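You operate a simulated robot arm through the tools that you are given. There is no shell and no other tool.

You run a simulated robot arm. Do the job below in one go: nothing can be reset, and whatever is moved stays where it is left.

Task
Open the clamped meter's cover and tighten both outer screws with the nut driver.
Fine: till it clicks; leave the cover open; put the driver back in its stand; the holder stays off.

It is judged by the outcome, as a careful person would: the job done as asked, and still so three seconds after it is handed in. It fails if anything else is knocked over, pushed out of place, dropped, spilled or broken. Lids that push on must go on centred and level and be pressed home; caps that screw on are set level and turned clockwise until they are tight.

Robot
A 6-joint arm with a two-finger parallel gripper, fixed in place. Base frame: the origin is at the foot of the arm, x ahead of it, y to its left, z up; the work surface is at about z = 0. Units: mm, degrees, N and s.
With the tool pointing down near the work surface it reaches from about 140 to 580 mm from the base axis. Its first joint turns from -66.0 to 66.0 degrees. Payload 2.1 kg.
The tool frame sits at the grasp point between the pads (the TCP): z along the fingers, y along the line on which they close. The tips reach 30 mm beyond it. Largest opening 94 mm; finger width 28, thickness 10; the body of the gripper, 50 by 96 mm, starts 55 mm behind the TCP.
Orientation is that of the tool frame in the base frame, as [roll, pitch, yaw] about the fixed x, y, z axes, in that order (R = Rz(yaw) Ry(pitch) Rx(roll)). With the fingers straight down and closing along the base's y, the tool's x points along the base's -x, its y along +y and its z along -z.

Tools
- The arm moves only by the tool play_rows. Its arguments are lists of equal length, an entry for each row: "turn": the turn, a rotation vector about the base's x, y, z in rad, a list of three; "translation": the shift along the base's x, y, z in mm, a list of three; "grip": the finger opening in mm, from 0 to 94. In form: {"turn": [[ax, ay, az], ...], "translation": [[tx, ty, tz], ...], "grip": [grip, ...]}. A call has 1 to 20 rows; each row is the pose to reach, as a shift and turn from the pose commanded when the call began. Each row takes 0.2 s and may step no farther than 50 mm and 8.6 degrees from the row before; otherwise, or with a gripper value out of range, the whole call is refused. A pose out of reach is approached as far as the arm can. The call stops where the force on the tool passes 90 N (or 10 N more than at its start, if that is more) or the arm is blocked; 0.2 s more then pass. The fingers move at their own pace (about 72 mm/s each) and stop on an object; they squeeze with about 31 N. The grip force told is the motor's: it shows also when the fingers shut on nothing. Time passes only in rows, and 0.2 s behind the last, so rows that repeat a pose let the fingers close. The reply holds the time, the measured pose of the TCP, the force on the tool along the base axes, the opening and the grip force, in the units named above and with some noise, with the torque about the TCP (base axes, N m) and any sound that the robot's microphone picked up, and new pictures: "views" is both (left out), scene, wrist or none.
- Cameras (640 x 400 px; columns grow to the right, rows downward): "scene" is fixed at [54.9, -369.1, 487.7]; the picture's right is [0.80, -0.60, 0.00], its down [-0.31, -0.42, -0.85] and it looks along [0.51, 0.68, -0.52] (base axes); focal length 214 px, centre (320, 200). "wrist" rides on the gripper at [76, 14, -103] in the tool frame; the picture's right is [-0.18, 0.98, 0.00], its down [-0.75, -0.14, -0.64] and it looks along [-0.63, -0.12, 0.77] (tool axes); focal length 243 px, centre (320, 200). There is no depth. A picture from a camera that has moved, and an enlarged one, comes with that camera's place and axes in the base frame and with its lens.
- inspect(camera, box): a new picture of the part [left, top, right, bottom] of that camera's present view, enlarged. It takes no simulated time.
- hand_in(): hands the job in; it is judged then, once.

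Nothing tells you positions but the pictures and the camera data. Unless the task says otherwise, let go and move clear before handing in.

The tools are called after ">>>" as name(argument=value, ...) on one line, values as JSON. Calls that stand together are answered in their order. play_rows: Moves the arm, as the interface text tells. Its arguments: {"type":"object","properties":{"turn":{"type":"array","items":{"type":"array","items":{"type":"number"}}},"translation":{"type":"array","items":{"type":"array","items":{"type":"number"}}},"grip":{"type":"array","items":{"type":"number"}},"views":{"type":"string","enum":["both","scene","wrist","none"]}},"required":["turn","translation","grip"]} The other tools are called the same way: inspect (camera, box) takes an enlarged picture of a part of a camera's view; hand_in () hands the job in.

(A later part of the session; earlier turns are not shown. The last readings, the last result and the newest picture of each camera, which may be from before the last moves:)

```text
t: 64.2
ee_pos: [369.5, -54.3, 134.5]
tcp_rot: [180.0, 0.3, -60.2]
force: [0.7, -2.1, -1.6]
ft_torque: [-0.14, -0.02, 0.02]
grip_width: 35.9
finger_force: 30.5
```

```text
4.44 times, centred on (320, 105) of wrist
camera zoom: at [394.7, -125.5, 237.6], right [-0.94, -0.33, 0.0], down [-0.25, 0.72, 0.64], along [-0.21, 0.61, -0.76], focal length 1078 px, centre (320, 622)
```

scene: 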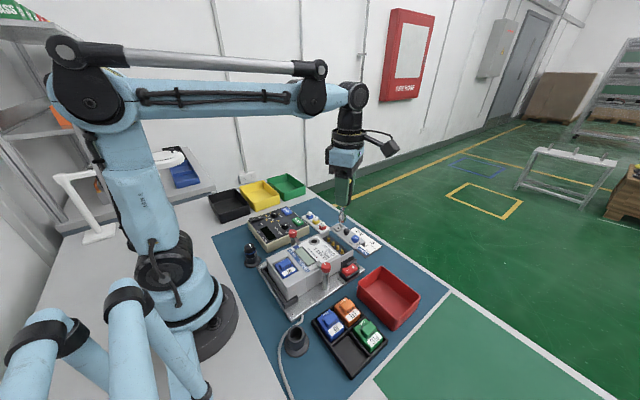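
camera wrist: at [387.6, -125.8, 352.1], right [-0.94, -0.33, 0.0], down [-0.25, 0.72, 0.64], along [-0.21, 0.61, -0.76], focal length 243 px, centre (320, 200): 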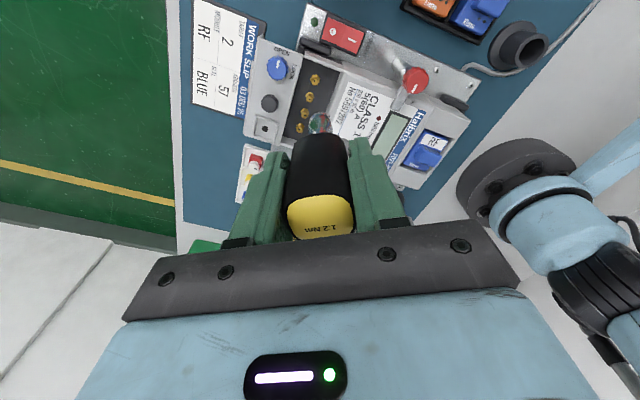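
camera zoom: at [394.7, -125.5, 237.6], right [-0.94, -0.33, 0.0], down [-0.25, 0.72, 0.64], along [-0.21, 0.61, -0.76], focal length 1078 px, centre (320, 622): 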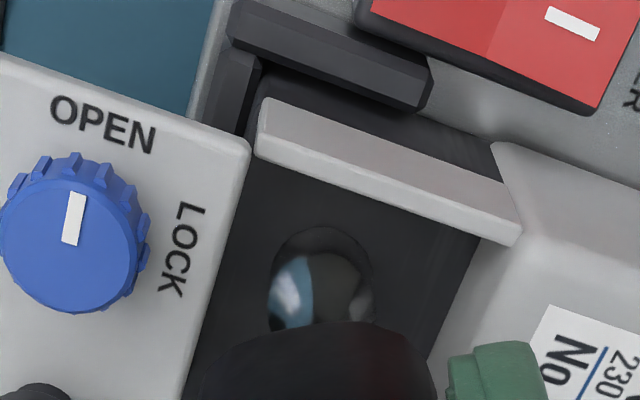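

>>> play_rows(turn=[[0, 0, 0], [0, 0, 0], [0, 0, 0]], translation=[[0, 0, -0.7], [0, 0, -1.5], [0, 0, -1.5]], grip=[24, 24, 24], views="none")

>>> inspect(camera="scene", box=[338, 233, 362, 257])

```text
t: 65.0
ee_pos: [370.1, -54.5, 133.8]
tcp_rot: [-179.9, 0.1, -60.2]
force: [-3.5, 1.1, 41.8]
ft_torque: [0.07, 0.17, 0.01]
grip_width: 36.0
finger_force: 30.9
```

```text
16.00 times, centred on (350, 245) of scene
camera zoom: at [54.7, -369.1, 487.8], right [0.8, -0.6, 0.0], down [-0.31, -0.42, -0.85], along [0.51, 0.68, -0.52], focal length 3432 px, centre (-160, -520)
```

zoom: 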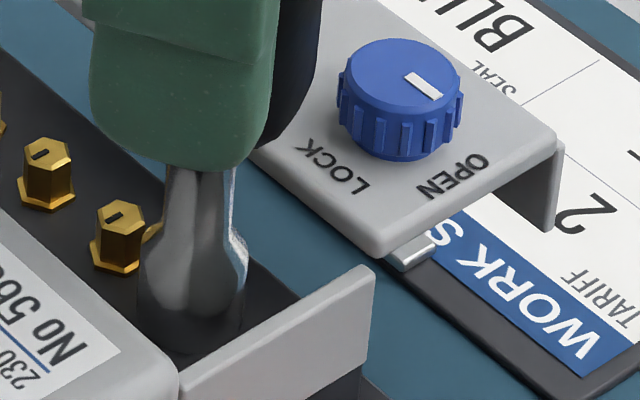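

The socket is seated over the hex (contact at TCP z≈134). I'll ease the push and turn clockwise in small steps, listening for the click.

>>> play_rows(turn=[[0, 0, 0], [0, 0, -0.1], [0, 0, -0.2], [0, 0, -0.3], [0, 0, -0.4], [0, 0, -0.5], [0, 0, -0.6]], translation=[[0, 0, 0.7], [0, 0, 0.7], [0, 0, 0.7], [0, 0, 0.7], [0, 0, 0.7], [0, 0, 0.7], [0, 0, 0.7]], grip=[24, 24, 24, 24, 24, 24, 24], views="wrist")

>>> inspect(camera="scene", box=[330, 225, 370, 265])

```text
t: 66.6
ee_pos: [369.5, -54.2, 133.2]
tcp_rot: [-179.9, 0.1, -94.8]
force: [-1.8, -6.9, 25.2]
ft_torque: [-0.48, 0.05, 0.12]
grip_width: 36.1
finger_force: 30.6
camera wrist: at [348.7, -127.7, 236.2], right [-0.96, 0.26, 0.0], down [0.2, 0.74, 0.64], along [0.17, 0.62, -0.77], focal length 243 px, centre (320, 200)
```

wrist: 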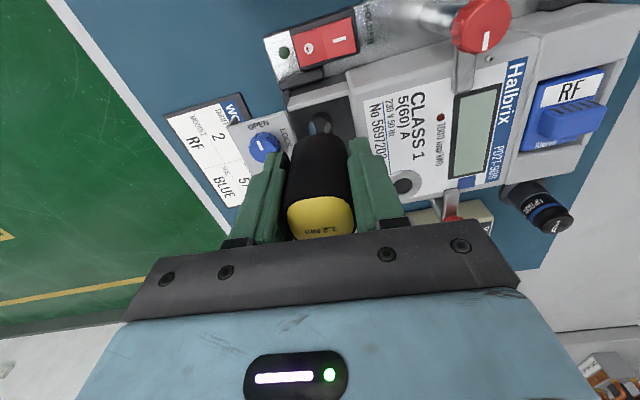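

```text
10.00 times, centred on (350, 245) of scene
camera zoom: at [54.8, -369.1, 487.7], right [0.8, -0.6, 0.0], down [-0.31, -0.42, -0.85], along [0.51, 0.68, -0.52], focal length 2145 px, centre (20, -250)
```

zoom: 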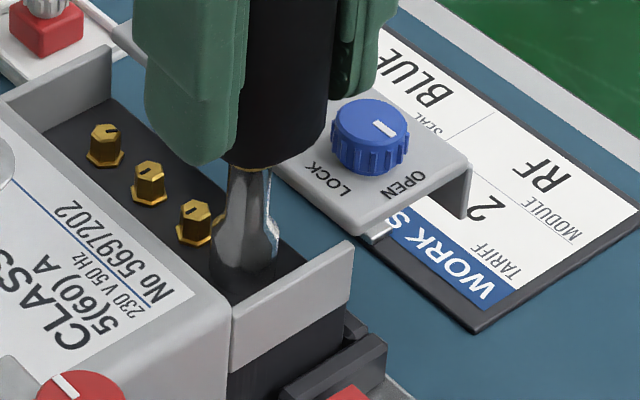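

>>> play_rows(turn=[[0, 0, -0.1], [0, 0, -0.2], [0, 0, -0.3], [0, 0, -0.4], [0, 0, -0.5], [0, 0, -0.6], [0, 0, -0.7], [0, 0, -0.8], [0, 0, -0.9], [0, 0, -1.0]], translation=[[0, -0.3, 0], [0, -0.5, 0], [0, -0.5, 0], [0, -0.5, 0], [0, -0.5, 0], [0, -0.5, 0], [0, -0.5, 0], [0, -0.5, 0], [0, -0.5, 0], [0, -0.5, 0]], grip=[24, 24, 24, 24, 24, 24, 24, 24, 24, 24], views="wrist")

>>> inspect(camera="scene", box=[330, 225, 370, 265])

```text
t: 68.8
ee_pos: [368.9, -55.3, 133.1]
tcp_rot: [180.0, 0.2, -152.0]
force: [-7.2, 1.6, -3.2]
ft_torque: [0.13, 0.55, 0.03]
grip_width: 35.9
finger_force: 31.3
camera wrist: at [294.6, -76.6, 236.2], right [-0.3, 0.95, 0.0], down [0.73, 0.23, 0.64], along [0.61, 0.19, -0.76], focal length 243 px, centre (320, 200)
```

wrist: 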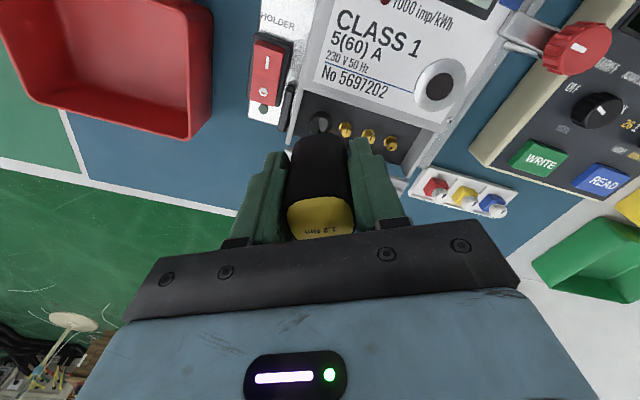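

```text
10.00 times, centred on (350, 245) of scene
camera zoom: at [54.9, -369.1, 487.7], right [0.8, -0.6, 0.0], down [-0.31, -0.42, -0.85], along [0.51, 0.68, -0.52], focal length 2145 px, centre (20, -250)
```

zoom: 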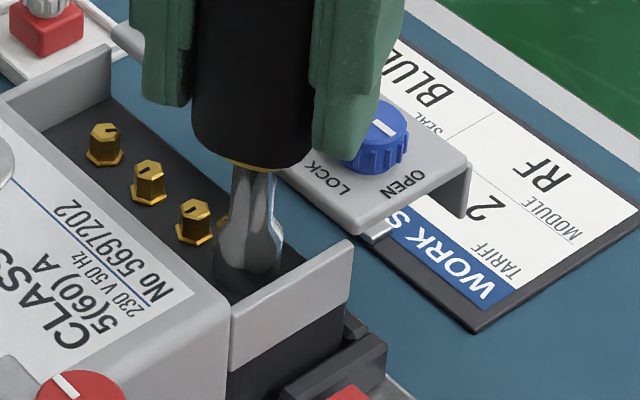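

>>> play_rows(turn=[[0, 0, -0.1], [0, 0, -0.2], [0, 0, -0.3], [0, 0, -0.4], [0, 0, -0.5], [0, 0, -0.6], [0, 0, -0.7], [0, 0, -0.8], [0, 0, -0.9], [0, 0, -1.0]], translation=[[-0.3, 0, -0.4], [-0.5, 0, -0.8], [-0.5, 0, -0.8], [-0.5, 0, -0.8], [-0.5, 0, -0.8], [-0.5, 0, -0.8], [-0.5, 0, -0.8], [-0.5, 0, -0.8], [-0.5, 0, -0.8], [-0.5, 0, -0.8]], grip=[24, 24, 24, 24, 24, 24, 24, 24, 24, 24], views="wrist")

>>> inspect(camera="scene", box=[330, 225, 370, 265])

```text
t: 71.0
ee_pos: [369.2, -54.9, 134.4]
tcp_rot: [-179.9, 0.1, 150.8]
force: [-6.1, 6.2, 12.2]
ft_torque: [0.38, 0.37, 0.96]
grip_width: 36.0
finger_force: 30.3
camera wrist: at [309.5, -3.8, 236.2], right [0.64, 0.77, 0.0], down [0.59, -0.49, 0.64], along [0.49, -0.41, -0.77], focal length 243 px, centre (320, 200)
```

wrist: 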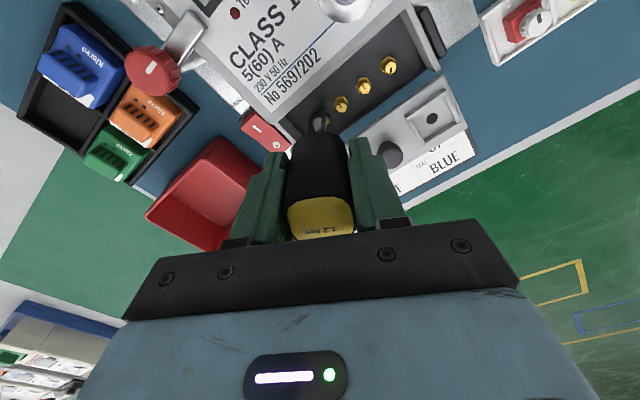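

```text
10.00 times, centred on (350, 245) of scene
camera zoom: at [54.8, -369.1, 487.7], right [0.8, -0.6, 0.0], down [-0.31, -0.42, -0.85], along [0.51, 0.68, -0.52], focal length 2145 px, centre (20, -250)
```

zoom: 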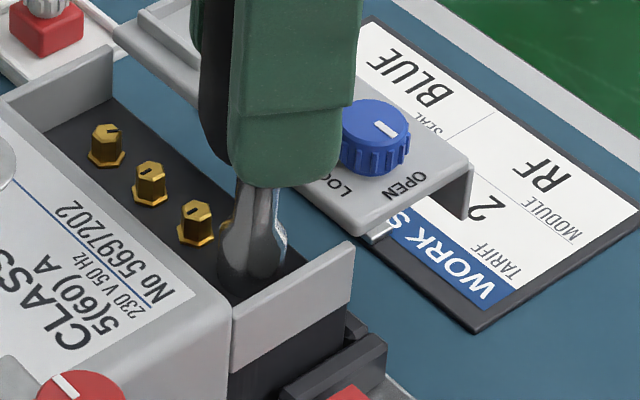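

Torque has climbed to 0.96 N·m, so the screw is biting. I'll continue in small steps until it clicks.

>>> play_rows(turn=[[0, 0, -0.04], [0, 0, -0.08], [0, 0, -0.12], [0, 0, -0.12]], translation=[[-0.2, 0.2, 0], [-0.3, 0.3, 0], [-0.3, 0.3, 0], [-0.3, 0.3, 0]], grip=[24, 24, 24, 24], views="none")

```text
t: 72.0
ee_pos: [369.1, -56.0, 132.6]
tcp_rot: [-180.0, 0.3, 143.9]
force: [0.0, 4.4, 9.9]
ft_torque: [0.28, -0.1, 1.03]
grip_width: 36.1
finger_force: 31.4
```

>>> play_rows(turn=[[0, 0, -0.04], [0, 0, -0.08], [0, 0, -0.12], [0, 0, -0.16], [0, 0, -0.16]], translation=[[0, 0.2, 0], [0, 0.2, 0], [0, 0.2, 0], [0, 0.2, 0], [0, 0.2, 0]], grip=[24, 24, 24, 24, 24], views="wrist")

>>> inspect(camera="wrist", box=[260, 80, 380, 240])

>>> inspect(camera="scene", box=[250, 220, 370, 310])

```text
t: 73.2
ee_pos: [369.0, -55.1, 133.8]
tcp_rot: [-179.9, 0.1, 134.8]
force: [0.1, 2.1, 0.9]
ft_torque: [0.18, 0.05, 1.15]
grip_width: 36.3
finger_force: 30.8
camera wrist: at [325.1, 10.7, 236.1], right [0.83, 0.56, 0.0], down [0.43, -0.63, 0.64], along [0.36, -0.53, -0.77], focal length 243 px, centre (320, 200)
```

wrist: 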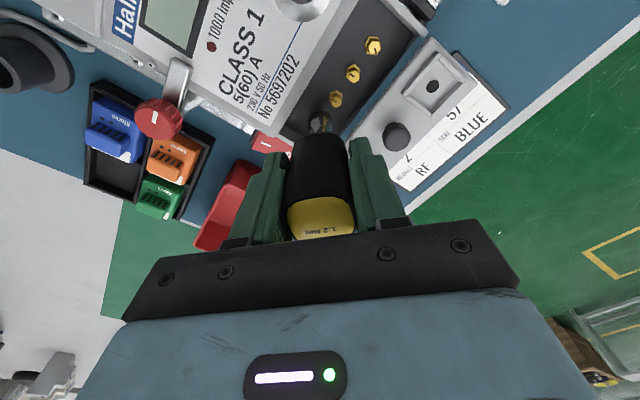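

```text
2.50 times, centred on (320, 160) of wrist
camera zoom: at [325.1, 10.7, 236.1], right [0.83, 0.56, 0.0], down [0.43, -0.63, 0.64], along [0.36, -0.53, -0.77], focal length 606 px, centre (320, 300)
```

zoom: 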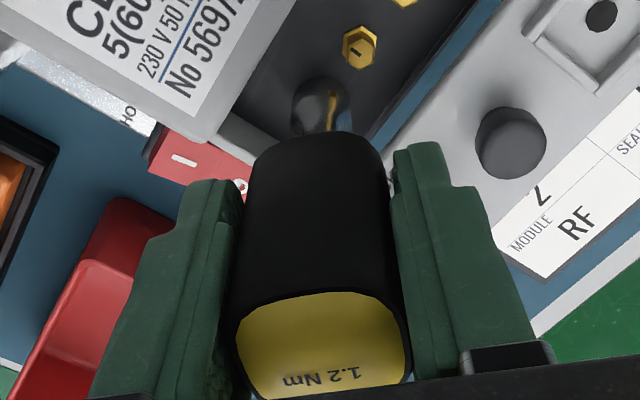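

```text
4.44 times, centred on (310, 265) of scene
camera zoom: at [54.9, -369.1, 487.7], right [0.8, -0.6, 0.0], down [-0.31, -0.42, -0.85], along [0.51, 0.68, -0.52], focal length 953 px, centre (364, -89)
```

zoom: 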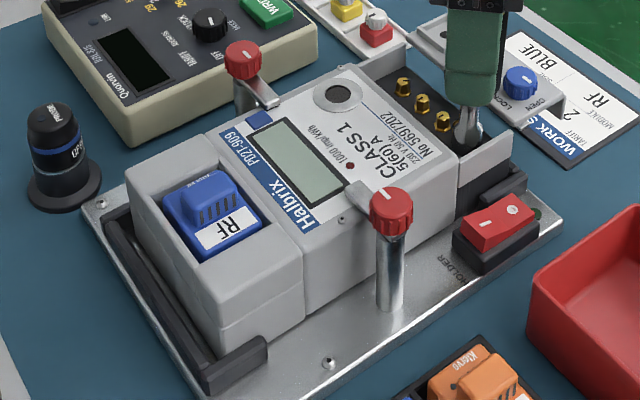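

>>> play_rows(turn=[[0, 0, -0.04], [0, 0, -0.08], [0, 0, -0.12], [0, 0, -0.16], [0, 0, -0.16]], translation=[[0, 0.1, -0.3], [0, 0.1, -0.5], [0, 0.1, -0.5], [0, 0.1, -0.5], [0, 0.1, -0.5]], grip=[24, 24, 24, 24, 24], views="none")

>>> inspect(camera="wrist", box=[260, 80, 380, 240])

```text
t: 74.4
ee_pos: [368.9, -53.8, 132.9]
tcp_rot: [179.9, 0.2, 125.6]
force: [1.2, -0.1, 1.9]
ft_torque: [-0.02, -0.15, 1.19]
grip_width: 36.7
finger_force: 30.4
```

```text
2.50 times, centred on (320, 160) of wrist
camera zoom: at [335.6, 17.8, 236.0], right [0.91, 0.42, 0.0], down [0.32, -0.69, 0.64], along [0.27, -0.58, -0.76], focal length 606 px, centre (320, 300)
```

zoom: 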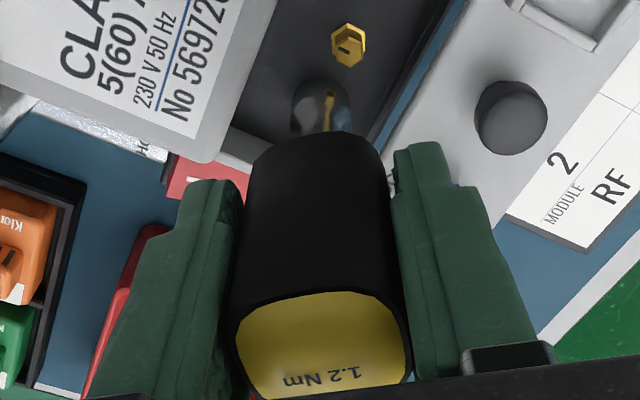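

>>> play_rows(turn=[[0, 0, -0.03], [0, 0, -0.06], [0, 0, -0.09], [0, 0, -0.12], [0, 0, -0.12]], translation=[[0, 0, -0.3], [0, 0, -0.4], [0, 0, -0.4], [0, 0, -0.4], [0, 0, -0.4]], grip=[24, 24, 24, 24, 24], views="none")

>>> inspect(camera="wrist", box=[260, 80, 380, 240])

```text
t: 75.6
ee_pos: [368.7, -53.9, 134.0]
tcp_rot: [180.0, 0.2, 118.7]
force: [0.7, 1.2, 28.9]
ft_torque: [-0.09, -0.21, 1.09]
grip_width: 37.3
finger_force: 31.0
```

```text
2.50 times, centred on (320, 160) of wrist
camera zoom: at [344.5, 21.7, 235.7], right [0.95, 0.31, 0.0], down [0.24, -0.73, 0.64], along [0.2, -0.61, -0.76], focal length 606 px, centre (320, 300)
```

zoom: 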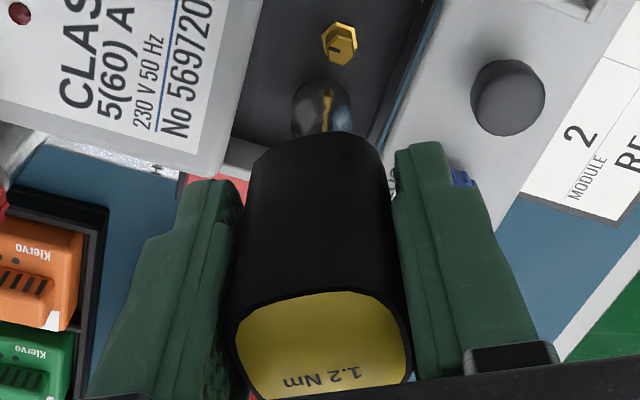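

>>> inspect(camera="scene", box=[250, 220, 370, 310])

>>> inspect(camera="scene", box=[330, 225, 370, 265])

```text
4.44 times, centred on (310, 265) of scene
camera zoom: at [54.8, -369.1, 487.7], right [0.8, -0.6, 0.0], down [-0.31, -0.42, -0.85], along [0.51, 0.68, -0.52], focal length 953 px, centre (364, -89)
```

zoom: 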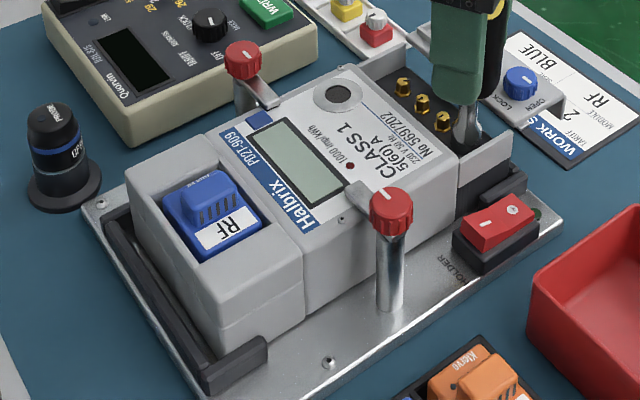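

```text
10.00 times, centred on (350, 245) of scene
camera zoom: at [54.8, -369.1, 487.7], right [0.8, -0.6, 0.0], down [-0.31, -0.42, -0.85], along [0.51, 0.68, -0.52], focal length 2145 px, centre (20, -250)
```

zoom: 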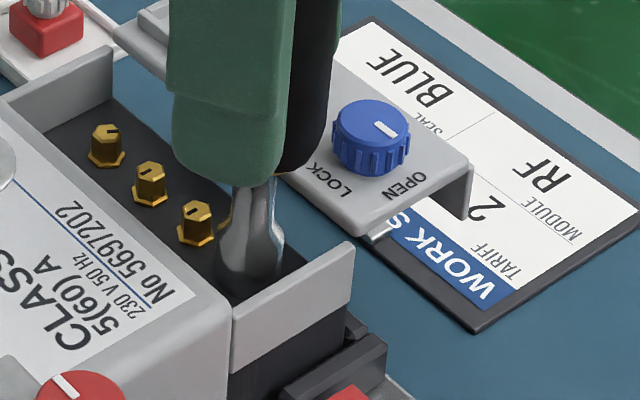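

>>> inspect(camera="wrist", box=[280, 180, 360, 245])

```text
6.15 times, centred on (320, 212) of wrist
camera zoom: at [344.5, 21.7, 235.7], right [0.95, 0.31, 0.0], down [0.24, -0.73, 0.64], along [0.2, -0.61, -0.76], focal length 1493 px, centre (320, 123)
```

zoom: 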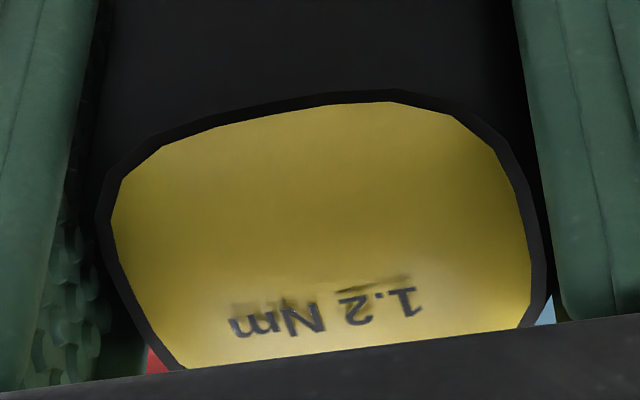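

Torque is hovering near 1.1–1.2 N·m while the tapered handle starts to twist in the fingertips (width 37.3 mm). The driver is well seated on the screw, so I'll briefly open the fingers a little, slide 18 mm lower on the handle so the full pads bear, and re-grip square.

>>> play_rows(turn=[[0, 0, 0.03], [0, 0, 0.065], [0, 0, 0.065], [0, 0, 0.065], [0, 0, 0.065]], translation=[[0, 0, 0.5], [0, 0, 0.9], [0, 0, 0.9], [0, 0, 0.9], [0, 0, 0.9]], grip=[24, 24, 40, 42, 42], views="wrist")

>>> inspect(camera="wrist", box=[260, 80, 380, 240])

>>> inspect(camera="scene", box=[320, 190, 380, 265])

```text
t: 76.8
ee_pos: [369.0, -52.9, 133.9]
tcp_rot: [-179.9, 0.3, 122.3]
force: [0.3, -0.5, -0.9]
ft_torque: [0.02, 0.01, 0.03]
grip_width: 41.9
finger_force: 0.2
camera wrist: at [338.9, 20.0, 236.4], right [0.93, 0.37, 0.0], down [0.28, -0.71, 0.64], along [0.24, -0.6, -0.76], focal length 243 px, centre (320, 200)
```

wrist: 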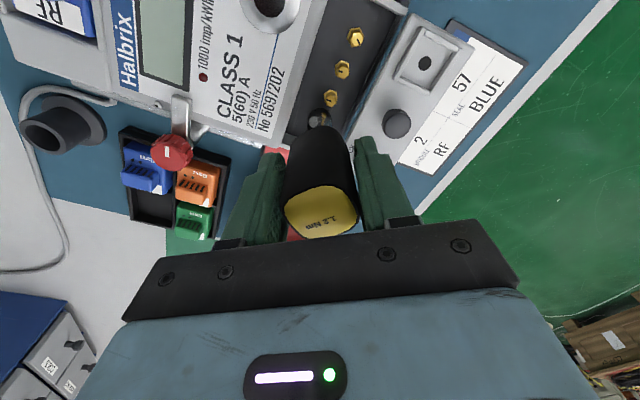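

```text
2.50 times, centred on (320, 160) of wrist
camera zoom: at [338.9, 20.0, 236.4], right [0.93, 0.37, 0.0], down [0.28, -0.71, 0.64], along [0.24, -0.6, -0.76], focal length 606 px, centre (320, 300)
```

zoom: 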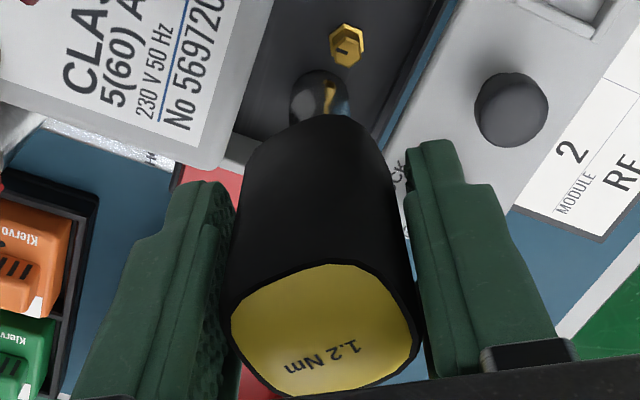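

```text
5.33 times, centred on (350, 228) of scene
camera zoom: at [54.9, -369.1, 487.7], right [0.8, -0.6, 0.0], down [-0.31, -0.42, -0.85], along [0.51, 0.68, -0.52], focal length 1144 px, centre (160, 53)
```

zoom: 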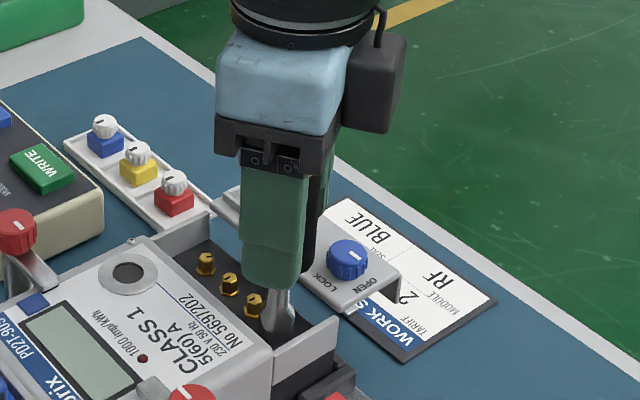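

The driver stands by itself on the screw, turned about 12° relative to the fingers. I'll rotate the open fingers to match, slide down 18 mm along the handle and re-grip.

>>> play_rows(turn=[[0, 0, 0.1], [0, 0, 0.21], [0, 0, 0.21], [0, 0, 0.21], [0, 0, 0.21]], translation=[[0, 0, 0], [0, 0, 0], [0, 0, -8], [0, 0, -18], [0, 0, -18]], grip=[44, 45, 45, 45, 45], views="wrist")

>>> inspect(camera="wrist", box=[260, 80, 380, 240])

>>> inspect(camera="scene", box=[320, 190, 380, 265])

```text
t: 78.0
ee_pos: [369.0, -54.3, 115.2]
tcp_rot: [-179.9, 0.2, 134.5]
force: [0.4, 0.2, -1.2]
ft_torque: [-0.04, -0.01, -0.03]
grip_width: 45.0
finger_force: 0.0
camera wrist: at [325.6, 12.9, 217.6], right [0.83, 0.56, 0.0], down [0.43, -0.63, 0.64], along [0.36, -0.54, -0.76], focal length 243 px, centre (320, 200)
```

wrist: 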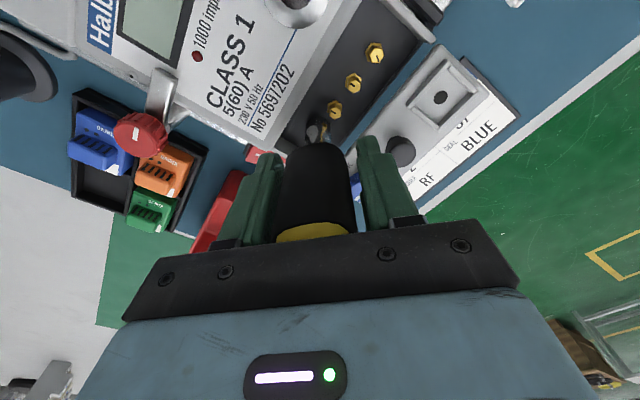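

```text
2.50 times, centred on (320, 160) of wrist
camera zoom: at [325.6, 12.9, 217.6], right [0.83, 0.56, 0.0], down [0.43, -0.63, 0.64], along [0.36, -0.54, -0.76], focal length 606 px, centre (320, 300)
```

zoom: 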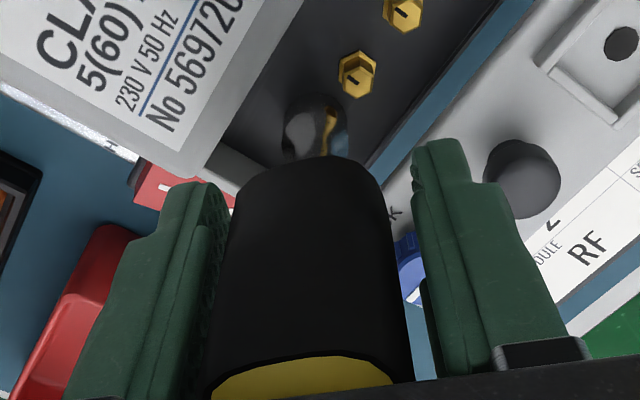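

```text
5.33 times, centred on (350, 228) of scene
camera zoom: at [54.9, -369.1, 487.7], right [0.8, -0.6, 0.0], down [-0.31, -0.42, -0.85], along [0.51, 0.68, -0.52], focal length 1144 px, centre (160, 53)
```

zoom: 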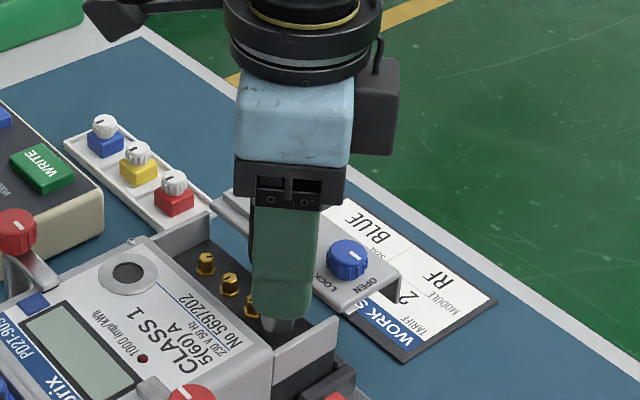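

>>> play_rows(turn=[[0, 0, 0], [0, 0, 0], [0, 0, 0], [0, 0, 0]], translation=[[0, 0, 0], [0, 0, 0], [0, 0, 0], [0, 0, 0]], grip=[30, 24, 24, 24], views="none")

>>> inspect(camera="wrist", box=[260, 80, 380, 240])

>>> inspect(camera="scene", box=[330, 225, 370, 265])

```text
t: 79.0
ee_pos: [368.2, -52.6, 114.9]
tcp_rot: [-179.9, 0.2, 134.5]
force: [-0.8, -0.6, -0.5]
ft_torque: [-0.08, -0.02, 0.11]
grip_width: 36.8
finger_force: 30.9
```

```text
2.50 times, centred on (320, 160) of wrist
camera zoom: at [325.6, 12.9, 217.7], right [0.83, 0.56, 0.0], down [0.43, -0.63, 0.64], along [0.36, -0.54, -0.76], focal length 606 px, centre (320, 300)
```

zoom: 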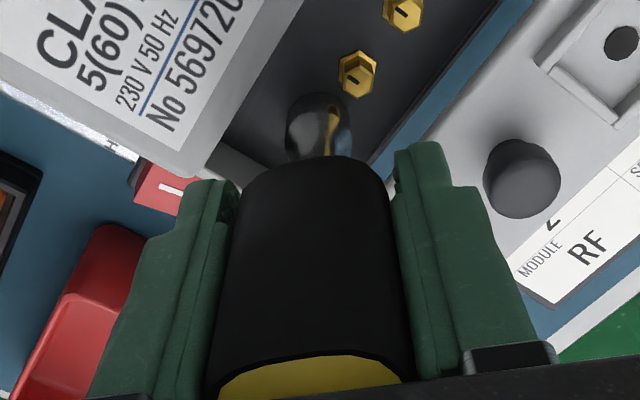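

```text
10.00 times, centred on (350, 245) of scene
camera zoom: at [54.9, -369.1, 487.7], right [0.8, -0.6, 0.0], down [-0.31, -0.42, -0.85], along [0.51, 0.68, -0.52], focal length 2145 px, centre (20, -250)
```

zoom: 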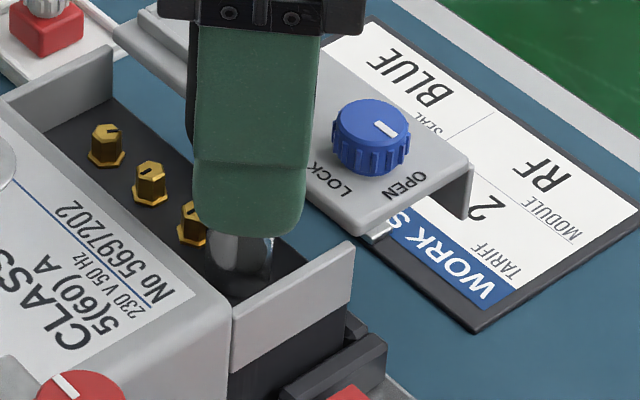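

>>> play_rows(turn=[[0, 0, -0.05], [0, 0, -0.1], [0, 0, -0.15], [0, 0, -0.2], [0, 0, -0.2]], translation=[[0, 0, 0], [0, 0, 0], [0, 0, 0], [0, 0, 0], [0, 0, 0]], grip=[24, 24, 24, 24, 24], views="none")

```text
t: 80.2
ee_pos: [368.4, -54.7, 115.6]
tcp_rot: [-179.9, 0.3, 123.0]
force: [-0.6, 0.1, 0.4]
ft_torque: [0.0, 0.0, 0.9]
grip_width: 37.0
finger_force: 31.2
```

>>> play_rows(turn=[[0, 0, -0.03], [0, 0, -0.06], [0, 0, -0.09], [0, 0, -0.12], [0, 0, -0.12]], translation=[[0, 0, 0], [0, 0, 0], [0, 0, 0], [0, 0, 0], [0, 0, 0]], grip=[24, 24, 24, 24, 24], views="none")

```text
t: 81.4
ee_pos: [369.0, -54.6, 115.4]
tcp_rot: [-180.0, 0.1, 116.1]
force: [-2.2, 4.0, 36.0]
ft_torque: [0.22, 0.15, 1.03]
grip_width: 36.8
finger_force: 30.6
```

>>> play_rows(turn=[[0, 0, -0.03], [0, 0, -0.06], [0, 0, -0.09], [0, 0, -0.12], [0, 0, -0.12]], translation=[[0, 0, 0.4], [0, 0, 0.7], [0, 0, 0.7], [0, 0, 0.7], [0, 0, 0.7]], grip=[24, 24, 24, 24, 24], views="none")

```text
t: 82.6
ee_pos: [368.5, -56.7, 116.8]
tcp_rot: [-179.9, 0.2, 109.2]
force: [-0.3, 0.1, -1.4]
ft_torque: [-0.01, -0.02, 1.18]
grip_width: 37.5
finger_force: 31.0
```

>>> play_rows(turn=[[0, 0, -0.03], [0, 0, -0.06], [0, 0, -0.09], [0, 0, -0.12], [0, 0, -0.12]], translation=[[0, 0, 0], [0, 0, 0], [0, 0, 0], [0, 0, 0], [0, 0, 0]], grip=[24, 24, 24, 24, 24], views="none")

>>> inspect(camera="wrist", box=[260, 80, 380, 240])

>>> inspect(camera="scene", box=[330, 225, 370, 265])

```text
t: 83.8
ee_pos: [367.6, -53.7, 117.0]
tcp_rot: [-180.0, 0.2, 102.4]
force: [2.1, -0.7, 0.3]
ft_torque: [-0.09, -0.11, 1.18]
grip_width: 37.3
finger_force: 30.8
```

```text
2.50 times, centred on (320, 160) of wrist
camera zoom: at [365.6, 25.2, 219.3], right [1.0, 0.03, 0.0], down [0.02, -0.76, 0.64], along [0.02, -0.64, -0.76], focal length 606 px, centre (320, 300)
```

zoom: 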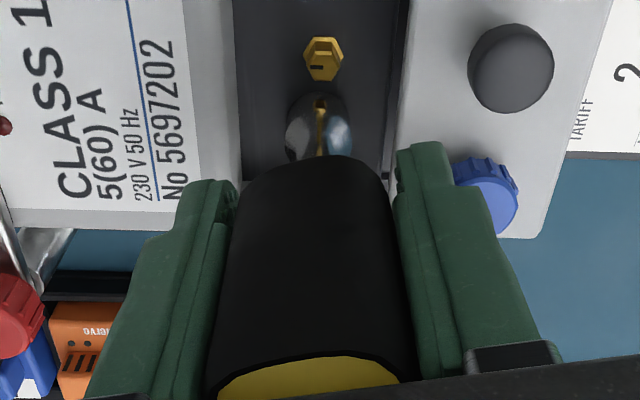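

```text
10.00 times, centred on (350, 245) of scene
camera zoom: at [54.9, -369.1, 487.7], right [0.8, -0.6, 0.0], down [-0.31, -0.42, -0.85], along [0.51, 0.68, -0.52], focal length 2145 px, centre (20, -250)
```

zoom: 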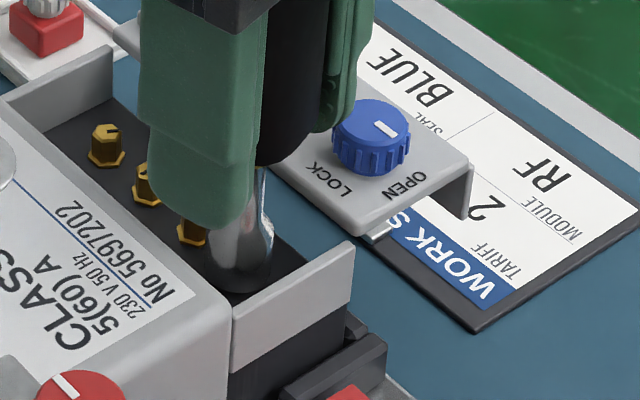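

>>> play_rows(turn=[[0, 0, -0.05], [0, 0, -0.1], [0, 0, -0.15], [0, 0, -0.2], [0, 0, -0.25], [0, 0, -0.25]], translation=[[0, 0, 0], [0, 0, 0], [0, 0, 0], [0, 0, 0], [0, 0, 0], [0, 0, 0]], grip=[24, 24, 24, 24, 24, 24], views="none")

>>> inspect(camera="wrist", box=[260, 80, 380, 240])

>>> inspect(camera="scene", box=[330, 225, 370, 265])

```text
t: 85.2
ee_pos: [367.9, -53.7, 117.6]
tcp_rot: [-179.9, 0.2, 88.1]
force: [0.9, -0.1, -0.2]
ft_torque: [0.02, -0.03, 1.2]
grip_width: 37.9
finger_force: 31.0
```

```text
2.50 times, centred on (320, 160) of wrist
camera zoom: at [384.9, 23.3, 218.7], right [0.98, -0.22, 0.0], down [-0.17, -0.75, 0.64], along [-0.14, -0.63, -0.76], focal length 606 px, centre (320, 300)
```

zoom: 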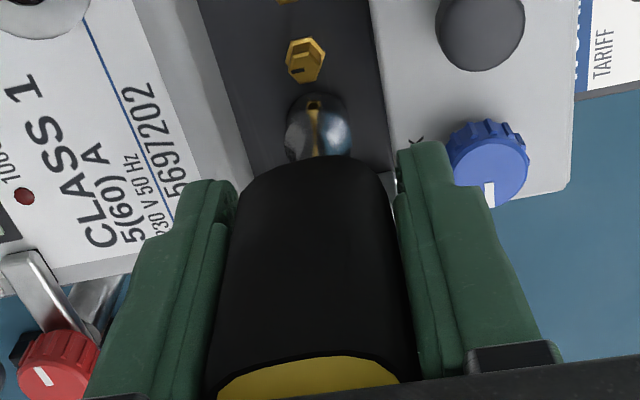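

```text
10.00 times, centred on (350, 245) of scene
camera zoom: at [54.9, -369.1, 487.7], right [0.8, -0.6, 0.0], down [-0.31, -0.42, -0.85], along [0.51, 0.68, -0.52], focal length 2145 px, centre (20, -250)
```

zoom: 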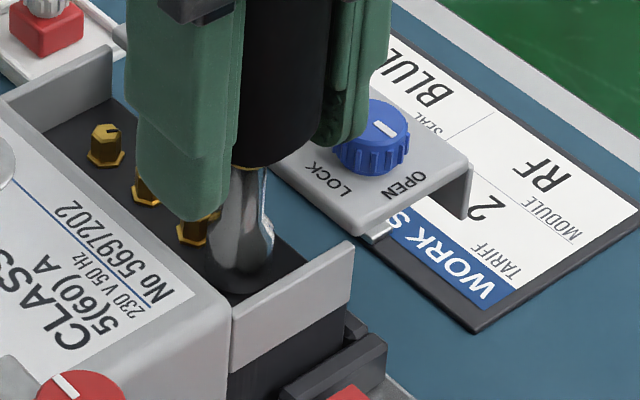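

>>> play_rows(turn=[[0, 0, -0.05], [0, 0, -0.1], [0, 0, -0.15], [0, 0, -0.2], [0, 0, -0.25], [0, 0, -0.3], [0, 0, -0.3]], translation=[[0, 0, 0], [0, 0, 0], [0, 0, 0], [0, 0, 0], [0, 0, 0], [0, 0, 0], [0, 0, 0]], grip=[24, 24, 24, 24, 24, 24, 24], views="none")

>>> inspect(camera="wrist", box=[260, 80, 380, 240])

>>> inspect(camera="scene", box=[330, 225, 370, 265])

```text
t: 86.8
ee_pos: [367.2, -54.1, 116.2]
tcp_rot: [-179.9, 0.2, 70.8]
force: [0.6, -0.5, 0.1]
ft_torque: [-0.02, -0.01, 1.17]
grip_width: 38.3
finger_force: 30.9
```

```text
2.50 times, centred on (320, 160) of wrist
camera zoom: at [406.5, 14.5, 218.4], right [0.87, -0.5, 0.0], down [-0.38, -0.66, 0.64], along [-0.32, -0.56, -0.76], focal length 606 px, centre (320, 300)
```

zoom: 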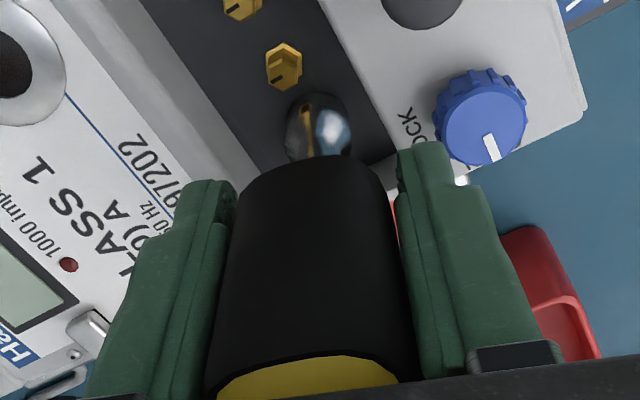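

```text
10.00 times, centred on (350, 245) of scene
camera zoom: at [54.9, -369.1, 487.7], right [0.8, -0.6, 0.0], down [-0.31, -0.42, -0.85], along [0.51, 0.68, -0.52], focal length 2145 px, centre (20, -250)
```

zoom: 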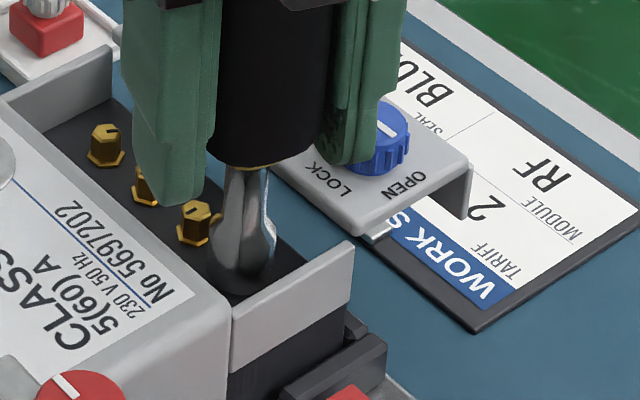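

>>> play_rows(turn=[[0, 0, -0.06], [0, 0, -0.12], [0, 0, -0.18], [0, 0, -0.24], [0, 0, -0.3], [0, 0, -0.36], [0, 0, -0.42], [0, 0, -0.42]], translation=[[0, 0, 0], [0, 0, 0], [0, 0, 0], [0, 0, 0], [0, 0, 0], [0, 0, 0], [0, 0, 0], [0, 0, 0]], grip=[24, 24, 24, 24, 24, 24, 24, 24], views="none")

>>> inspect(camera="wrist", box=[260, 80, 380, 240])

>>> inspect(camera="scene", box=[330, 225, 370, 265])

```text
t: 88.6
ee_pos: [368.8, -53.6, 115.8]
tcp_rot: [-179.9, 0.2, 46.8]
force: [0.6, 0.6, 0.1]
ft_torque: [0.01, -0.02, 1.16]
grip_width: 38.5
finger_force: 31.1
```

```text
2.50 times, centred on (320, 160) of wrist
camera zoom: at [431.1, -6.6, 217.7], right [0.59, -0.81, 0.0], down [-0.62, -0.45, 0.64], along [-0.52, -0.38, -0.76], focal length 606 px, centre (320, 300)
```

zoom: 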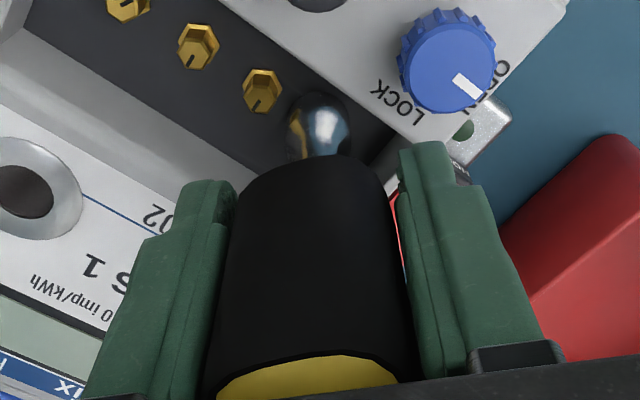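

```text
10.00 times, centred on (350, 245) of scene
camera zoom: at [54.9, -369.1, 487.7], right [0.8, -0.6, 0.0], down [-0.31, -0.42, -0.85], along [0.51, 0.68, -0.52], focal length 2145 px, centre (20, -250)
```

zoom: 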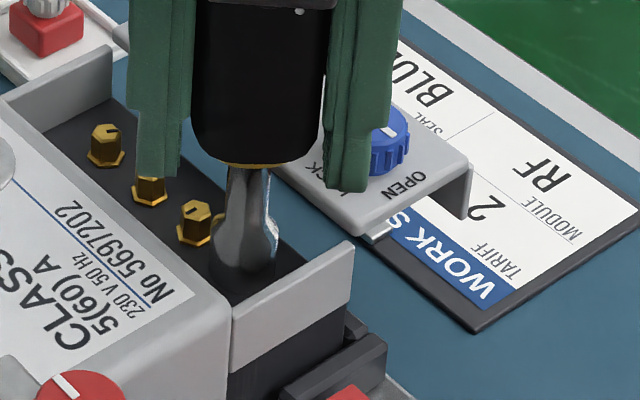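

>>> play_rows(turn=[[0, 0, 0], [0, 0, 0], [0, 0, 0], [0, 0, 0], [0, 0, 0]], translation=[[0, 0, 0], [0, 0, 0], [0, 0, 10], [0, 0, 20], [0, 0, 20]], grip=[42, 45, 45, 45, 45], views="none")

>>> inspect(camera="wrist", box=[260, 80, 380, 240])

>>> inspect(camera="scene", box=[330, 215, 370, 265])

```text
t: 89.8
ee_pos: [367.9, -55.3, 134.8]
tcp_rot: [-180.0, 0.2, 46.7]
force: [0.7, 0.6, -0.3]
ft_torque: [-0.03, 0.01, -0.01]
grip_width: 45.2
finger_force: 0.4
```

```text
2.50 times, centred on (320, 160) of wrist
camera zoom: at [431.0, -7.3, 237.3], right [0.59, -0.81, 0.0], down [-0.62, -0.45, 0.64], along [-0.52, -0.38, -0.76], focal length 606 px, centre (320, 300)
```

zoom: 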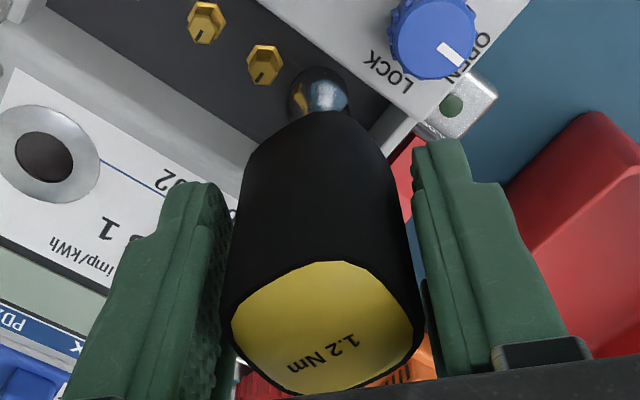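

```text
8.00 times, centred on (350, 240) of scene
camera zoom: at [54.9, -369.1, 487.7], right [0.8, -0.6, 0.0], down [-0.31, -0.42, -0.85], along [0.51, 0.68, -0.52], focal length 1716 px, centre (80, -120)
```

zoom: 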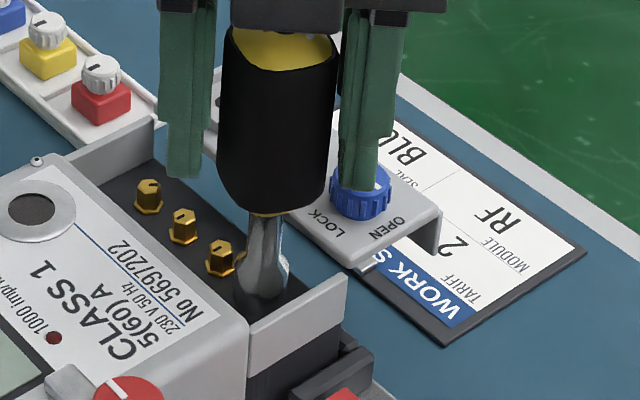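

The handle really turned with the fingers (no gross slip) at a steady ~1.18 N·m, but I heard no click yet. I'll square the fingers to the handle, grip, lift the driver off briefly and look at the screw's mark to see how far it has turned.

>>> play_rows(turn=[[0, 0, 0.12], [0, 0, 0.24], [0, 0, 0.36], [0, 0, 0.36], [0, 0, 0.36], [0, 0, 0.36], [0, 0, 0.36], [0, 0, 0.36], [0, 0, 0.36]], translation=[[0, 0, 0], [0, 0, 0], [0, 0, 0], [0, 0, 0], [0, 0, 0], [0, 0, 0], [0, 0, 10], [0, 0, 30], [0, 0, 30]], grip=[45, 45, 45, 30, 24, 24, 24, 24, 24], views="none")

>>> inspect(camera="wrist", box=[260, 40, 380, 240])

>>> inspect(camera="scene", box=[335, 230, 365, 260])

```text
t: 91.8
ee_pos: [366.8, -52.9, 167.3]
tcp_rot: [-179.9, 0.2, 67.4]
force: [-0.6, 0.1, -1.1]
ft_torque: [0.0, 0.01, 0.01]
grip_width: 35.9
finger_force: 30.6
```

```text
2.00 times, centred on (320, 140) of wrist
camera zoom: at [409.9, 13.6, 269.4], right [0.84, -0.55, 0.0], down [-0.42, -0.64, 0.64], along [-0.35, -0.54, -0.76], focal length 485 px, centre (320, 320)
```

zoom: 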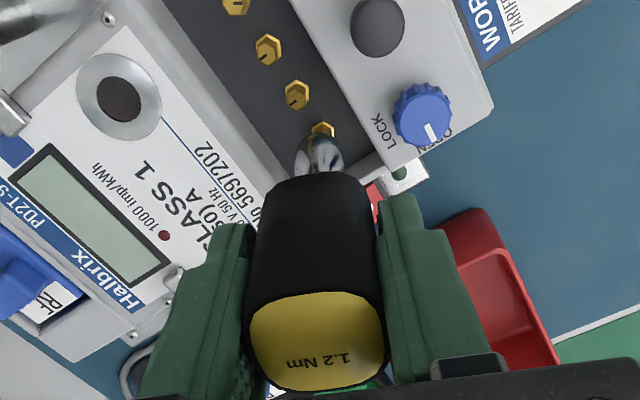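

```text
13.33 times, centred on (350, 245) of scene
camera zoom: at [54.9, -369.1, 487.7], right [0.8, -0.6, 0.0], down [-0.31, -0.42, -0.85], along [0.51, 0.68, -0.52], focal length 2860 px, centre (-80, -400)
```

zoom: 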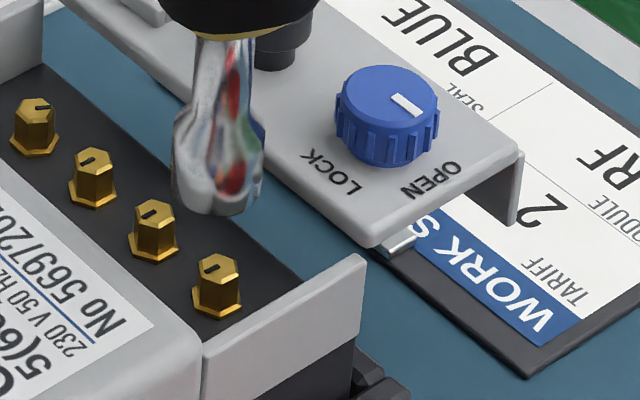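

The first screw's mark is now parallel to the two inner (tight) ones, so it has been run down. Since no click was heard I'll re-seat the driver with a firmer downward push and turn again.

>>> play_rows(turn=[[0, 0, 0], [0, 0, 0], [0, 0, 0], [0, 0, 0]], translation=[[0, 0, -12], [0, 0, -24], [0, 0, -28], [0, 0, -28]], grip=[24, 24, 24, 24], views="none")

>>> inspect(camera="scene", box=[335, 230, 365, 260])

>>> inspect(camera="wrist", box=[270, 60, 370, 140])

```text
t: 92.8
ee_pos: [368.1, -53.1, 138.0]
tcp_rot: [180.0, 0.1, 67.4]
force: [0.1, 3.7, 42.2]
ft_torque: [0.13, 0.08, 0.01]
grip_width: 36.3
finger_force: 31.5
```

```text
13.33 times, centred on (350, 245) of scene
camera zoom: at [54.7, -369.1, 487.8], right [0.8, -0.6, 0.0], down [-0.31, -0.42, -0.85], along [0.51, 0.68, -0.52], focal length 2860 px, centre (-80, -400)
```

zoom: 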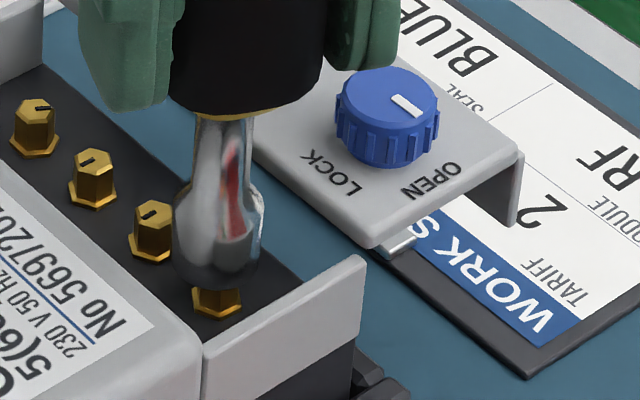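

```text
5.00 times, centred on (320, 100) of wrist
camera zoom: at [411.0, 13.0, 240.9], right [0.84, -0.55, 0.0], down [-0.42, -0.64, 0.64], along [-0.35, -0.54, -0.77], focal length 1213 px, centre (320, 700)
```

zoom: 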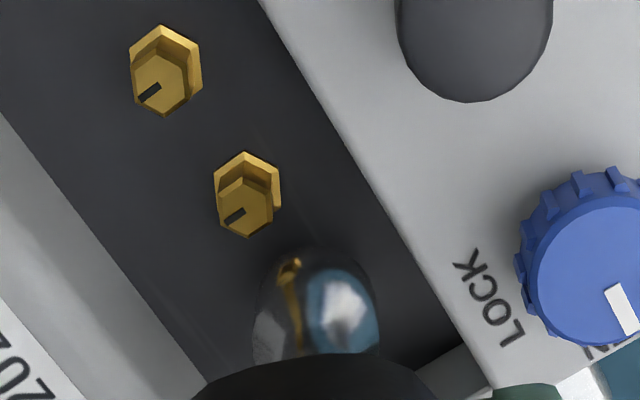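

The socket is resting on the hex top, not dropped in. I'll lighten the push and rotate slowly clockwise until it drops over the hex.

>>> play_rows(turn=[[0, 0, 0], [0, 0, -0.03], [0, 0, -0.06], [0, 0, -0.09]], translation=[[0, 0, 0.7], [0, 0, 0.7], [0, 0, 0.7], [0, 0, 0.7]], grip=[24, 24, 24, 24], views="none")

```text
t: 93.8
ee_pos: [369.0, -53.8, 138.7]
tcp_rot: [-179.9, 0.2, 62.3]
force: [-0.2, 1.7, 17.6]
ft_torque: [0.07, 0.08, 0.03]
grip_width: 35.8
finger_force: 30.8
```

>>> play_rows(turn=[[0, 0, -0.04], [0, 0, -0.08], [0, 0, -0.12], [0, 0, -0.16], [0, 0, -0.2], [0, 0, -0.24]], translation=[[0, 0, 0], [0, 0, 0], [0, 0, 0], [0, 0, 0], [0, 0, 0], [0, 0, 0]], grip=[24, 24, 24, 24, 24, 24], views="none")

>>> inspect(camera="scene", box=[335, 230, 365, 260])

```text
t: 95.2
ee_pos: [368.7, -54.7, 139.2]
tcp_rot: [-179.9, 0.1, 48.4]
force: [0.0, -0.1, -1.3]
ft_torque: [0.0, -0.03, -0.06]
grip_width: 36.0
finger_force: 30.9
```

```text
13.33 times, centred on (350, 245) of scene
camera zoom: at [54.9, -369.1, 487.7], right [0.8, -0.6, 0.0], down [-0.31, -0.42, -0.85], along [0.51, 0.68, -0.52], focal length 2860 px, centre (-80, -400)
```

zoom: 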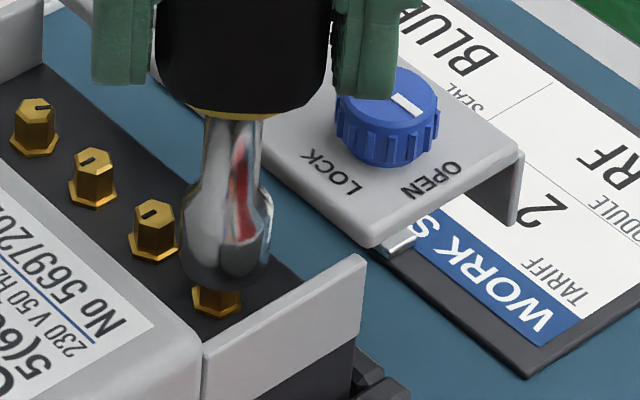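

It dropped in. I'll centre slightly and press it fully down.

>>> play_rows(turn=[[0, 0, 0], [0, 0, 0], [0, 0, 0], [0, 0, 0]], translation=[[-0.7, 0.5, -1.5], [-0.7, 0.5, -3], [-0.7, 0.5, -4.5], [-0.7, 0.5, -5]], grip=[24, 24, 24, 24], views="none")

>>> inspect(camera="scene", box=[335, 230, 365, 260])

```text
t: 96.2
ee_pos: [367.0, -54.2, 133.2]
tcp_rot: [-180.0, 0.2, 48.5]
force: [0.4, -1.3, -0.4]
ft_torque: [-0.13, 0.04, 0.02]
grip_width: 35.7
finger_force: 30.9
```

```text
13.33 times, centred on (350, 245) of scene
camera zoom: at [54.9, -369.1, 487.7], right [0.8, -0.6, 0.0], down [-0.31, -0.42, -0.85], along [0.51, 0.68, -0.52], focal length 2860 px, centre (-80, -400)
```

zoom: 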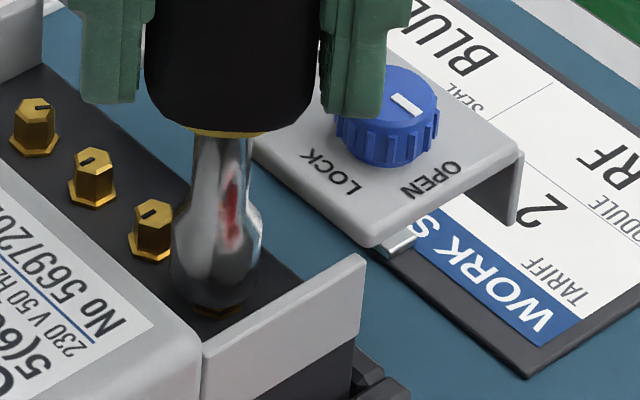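

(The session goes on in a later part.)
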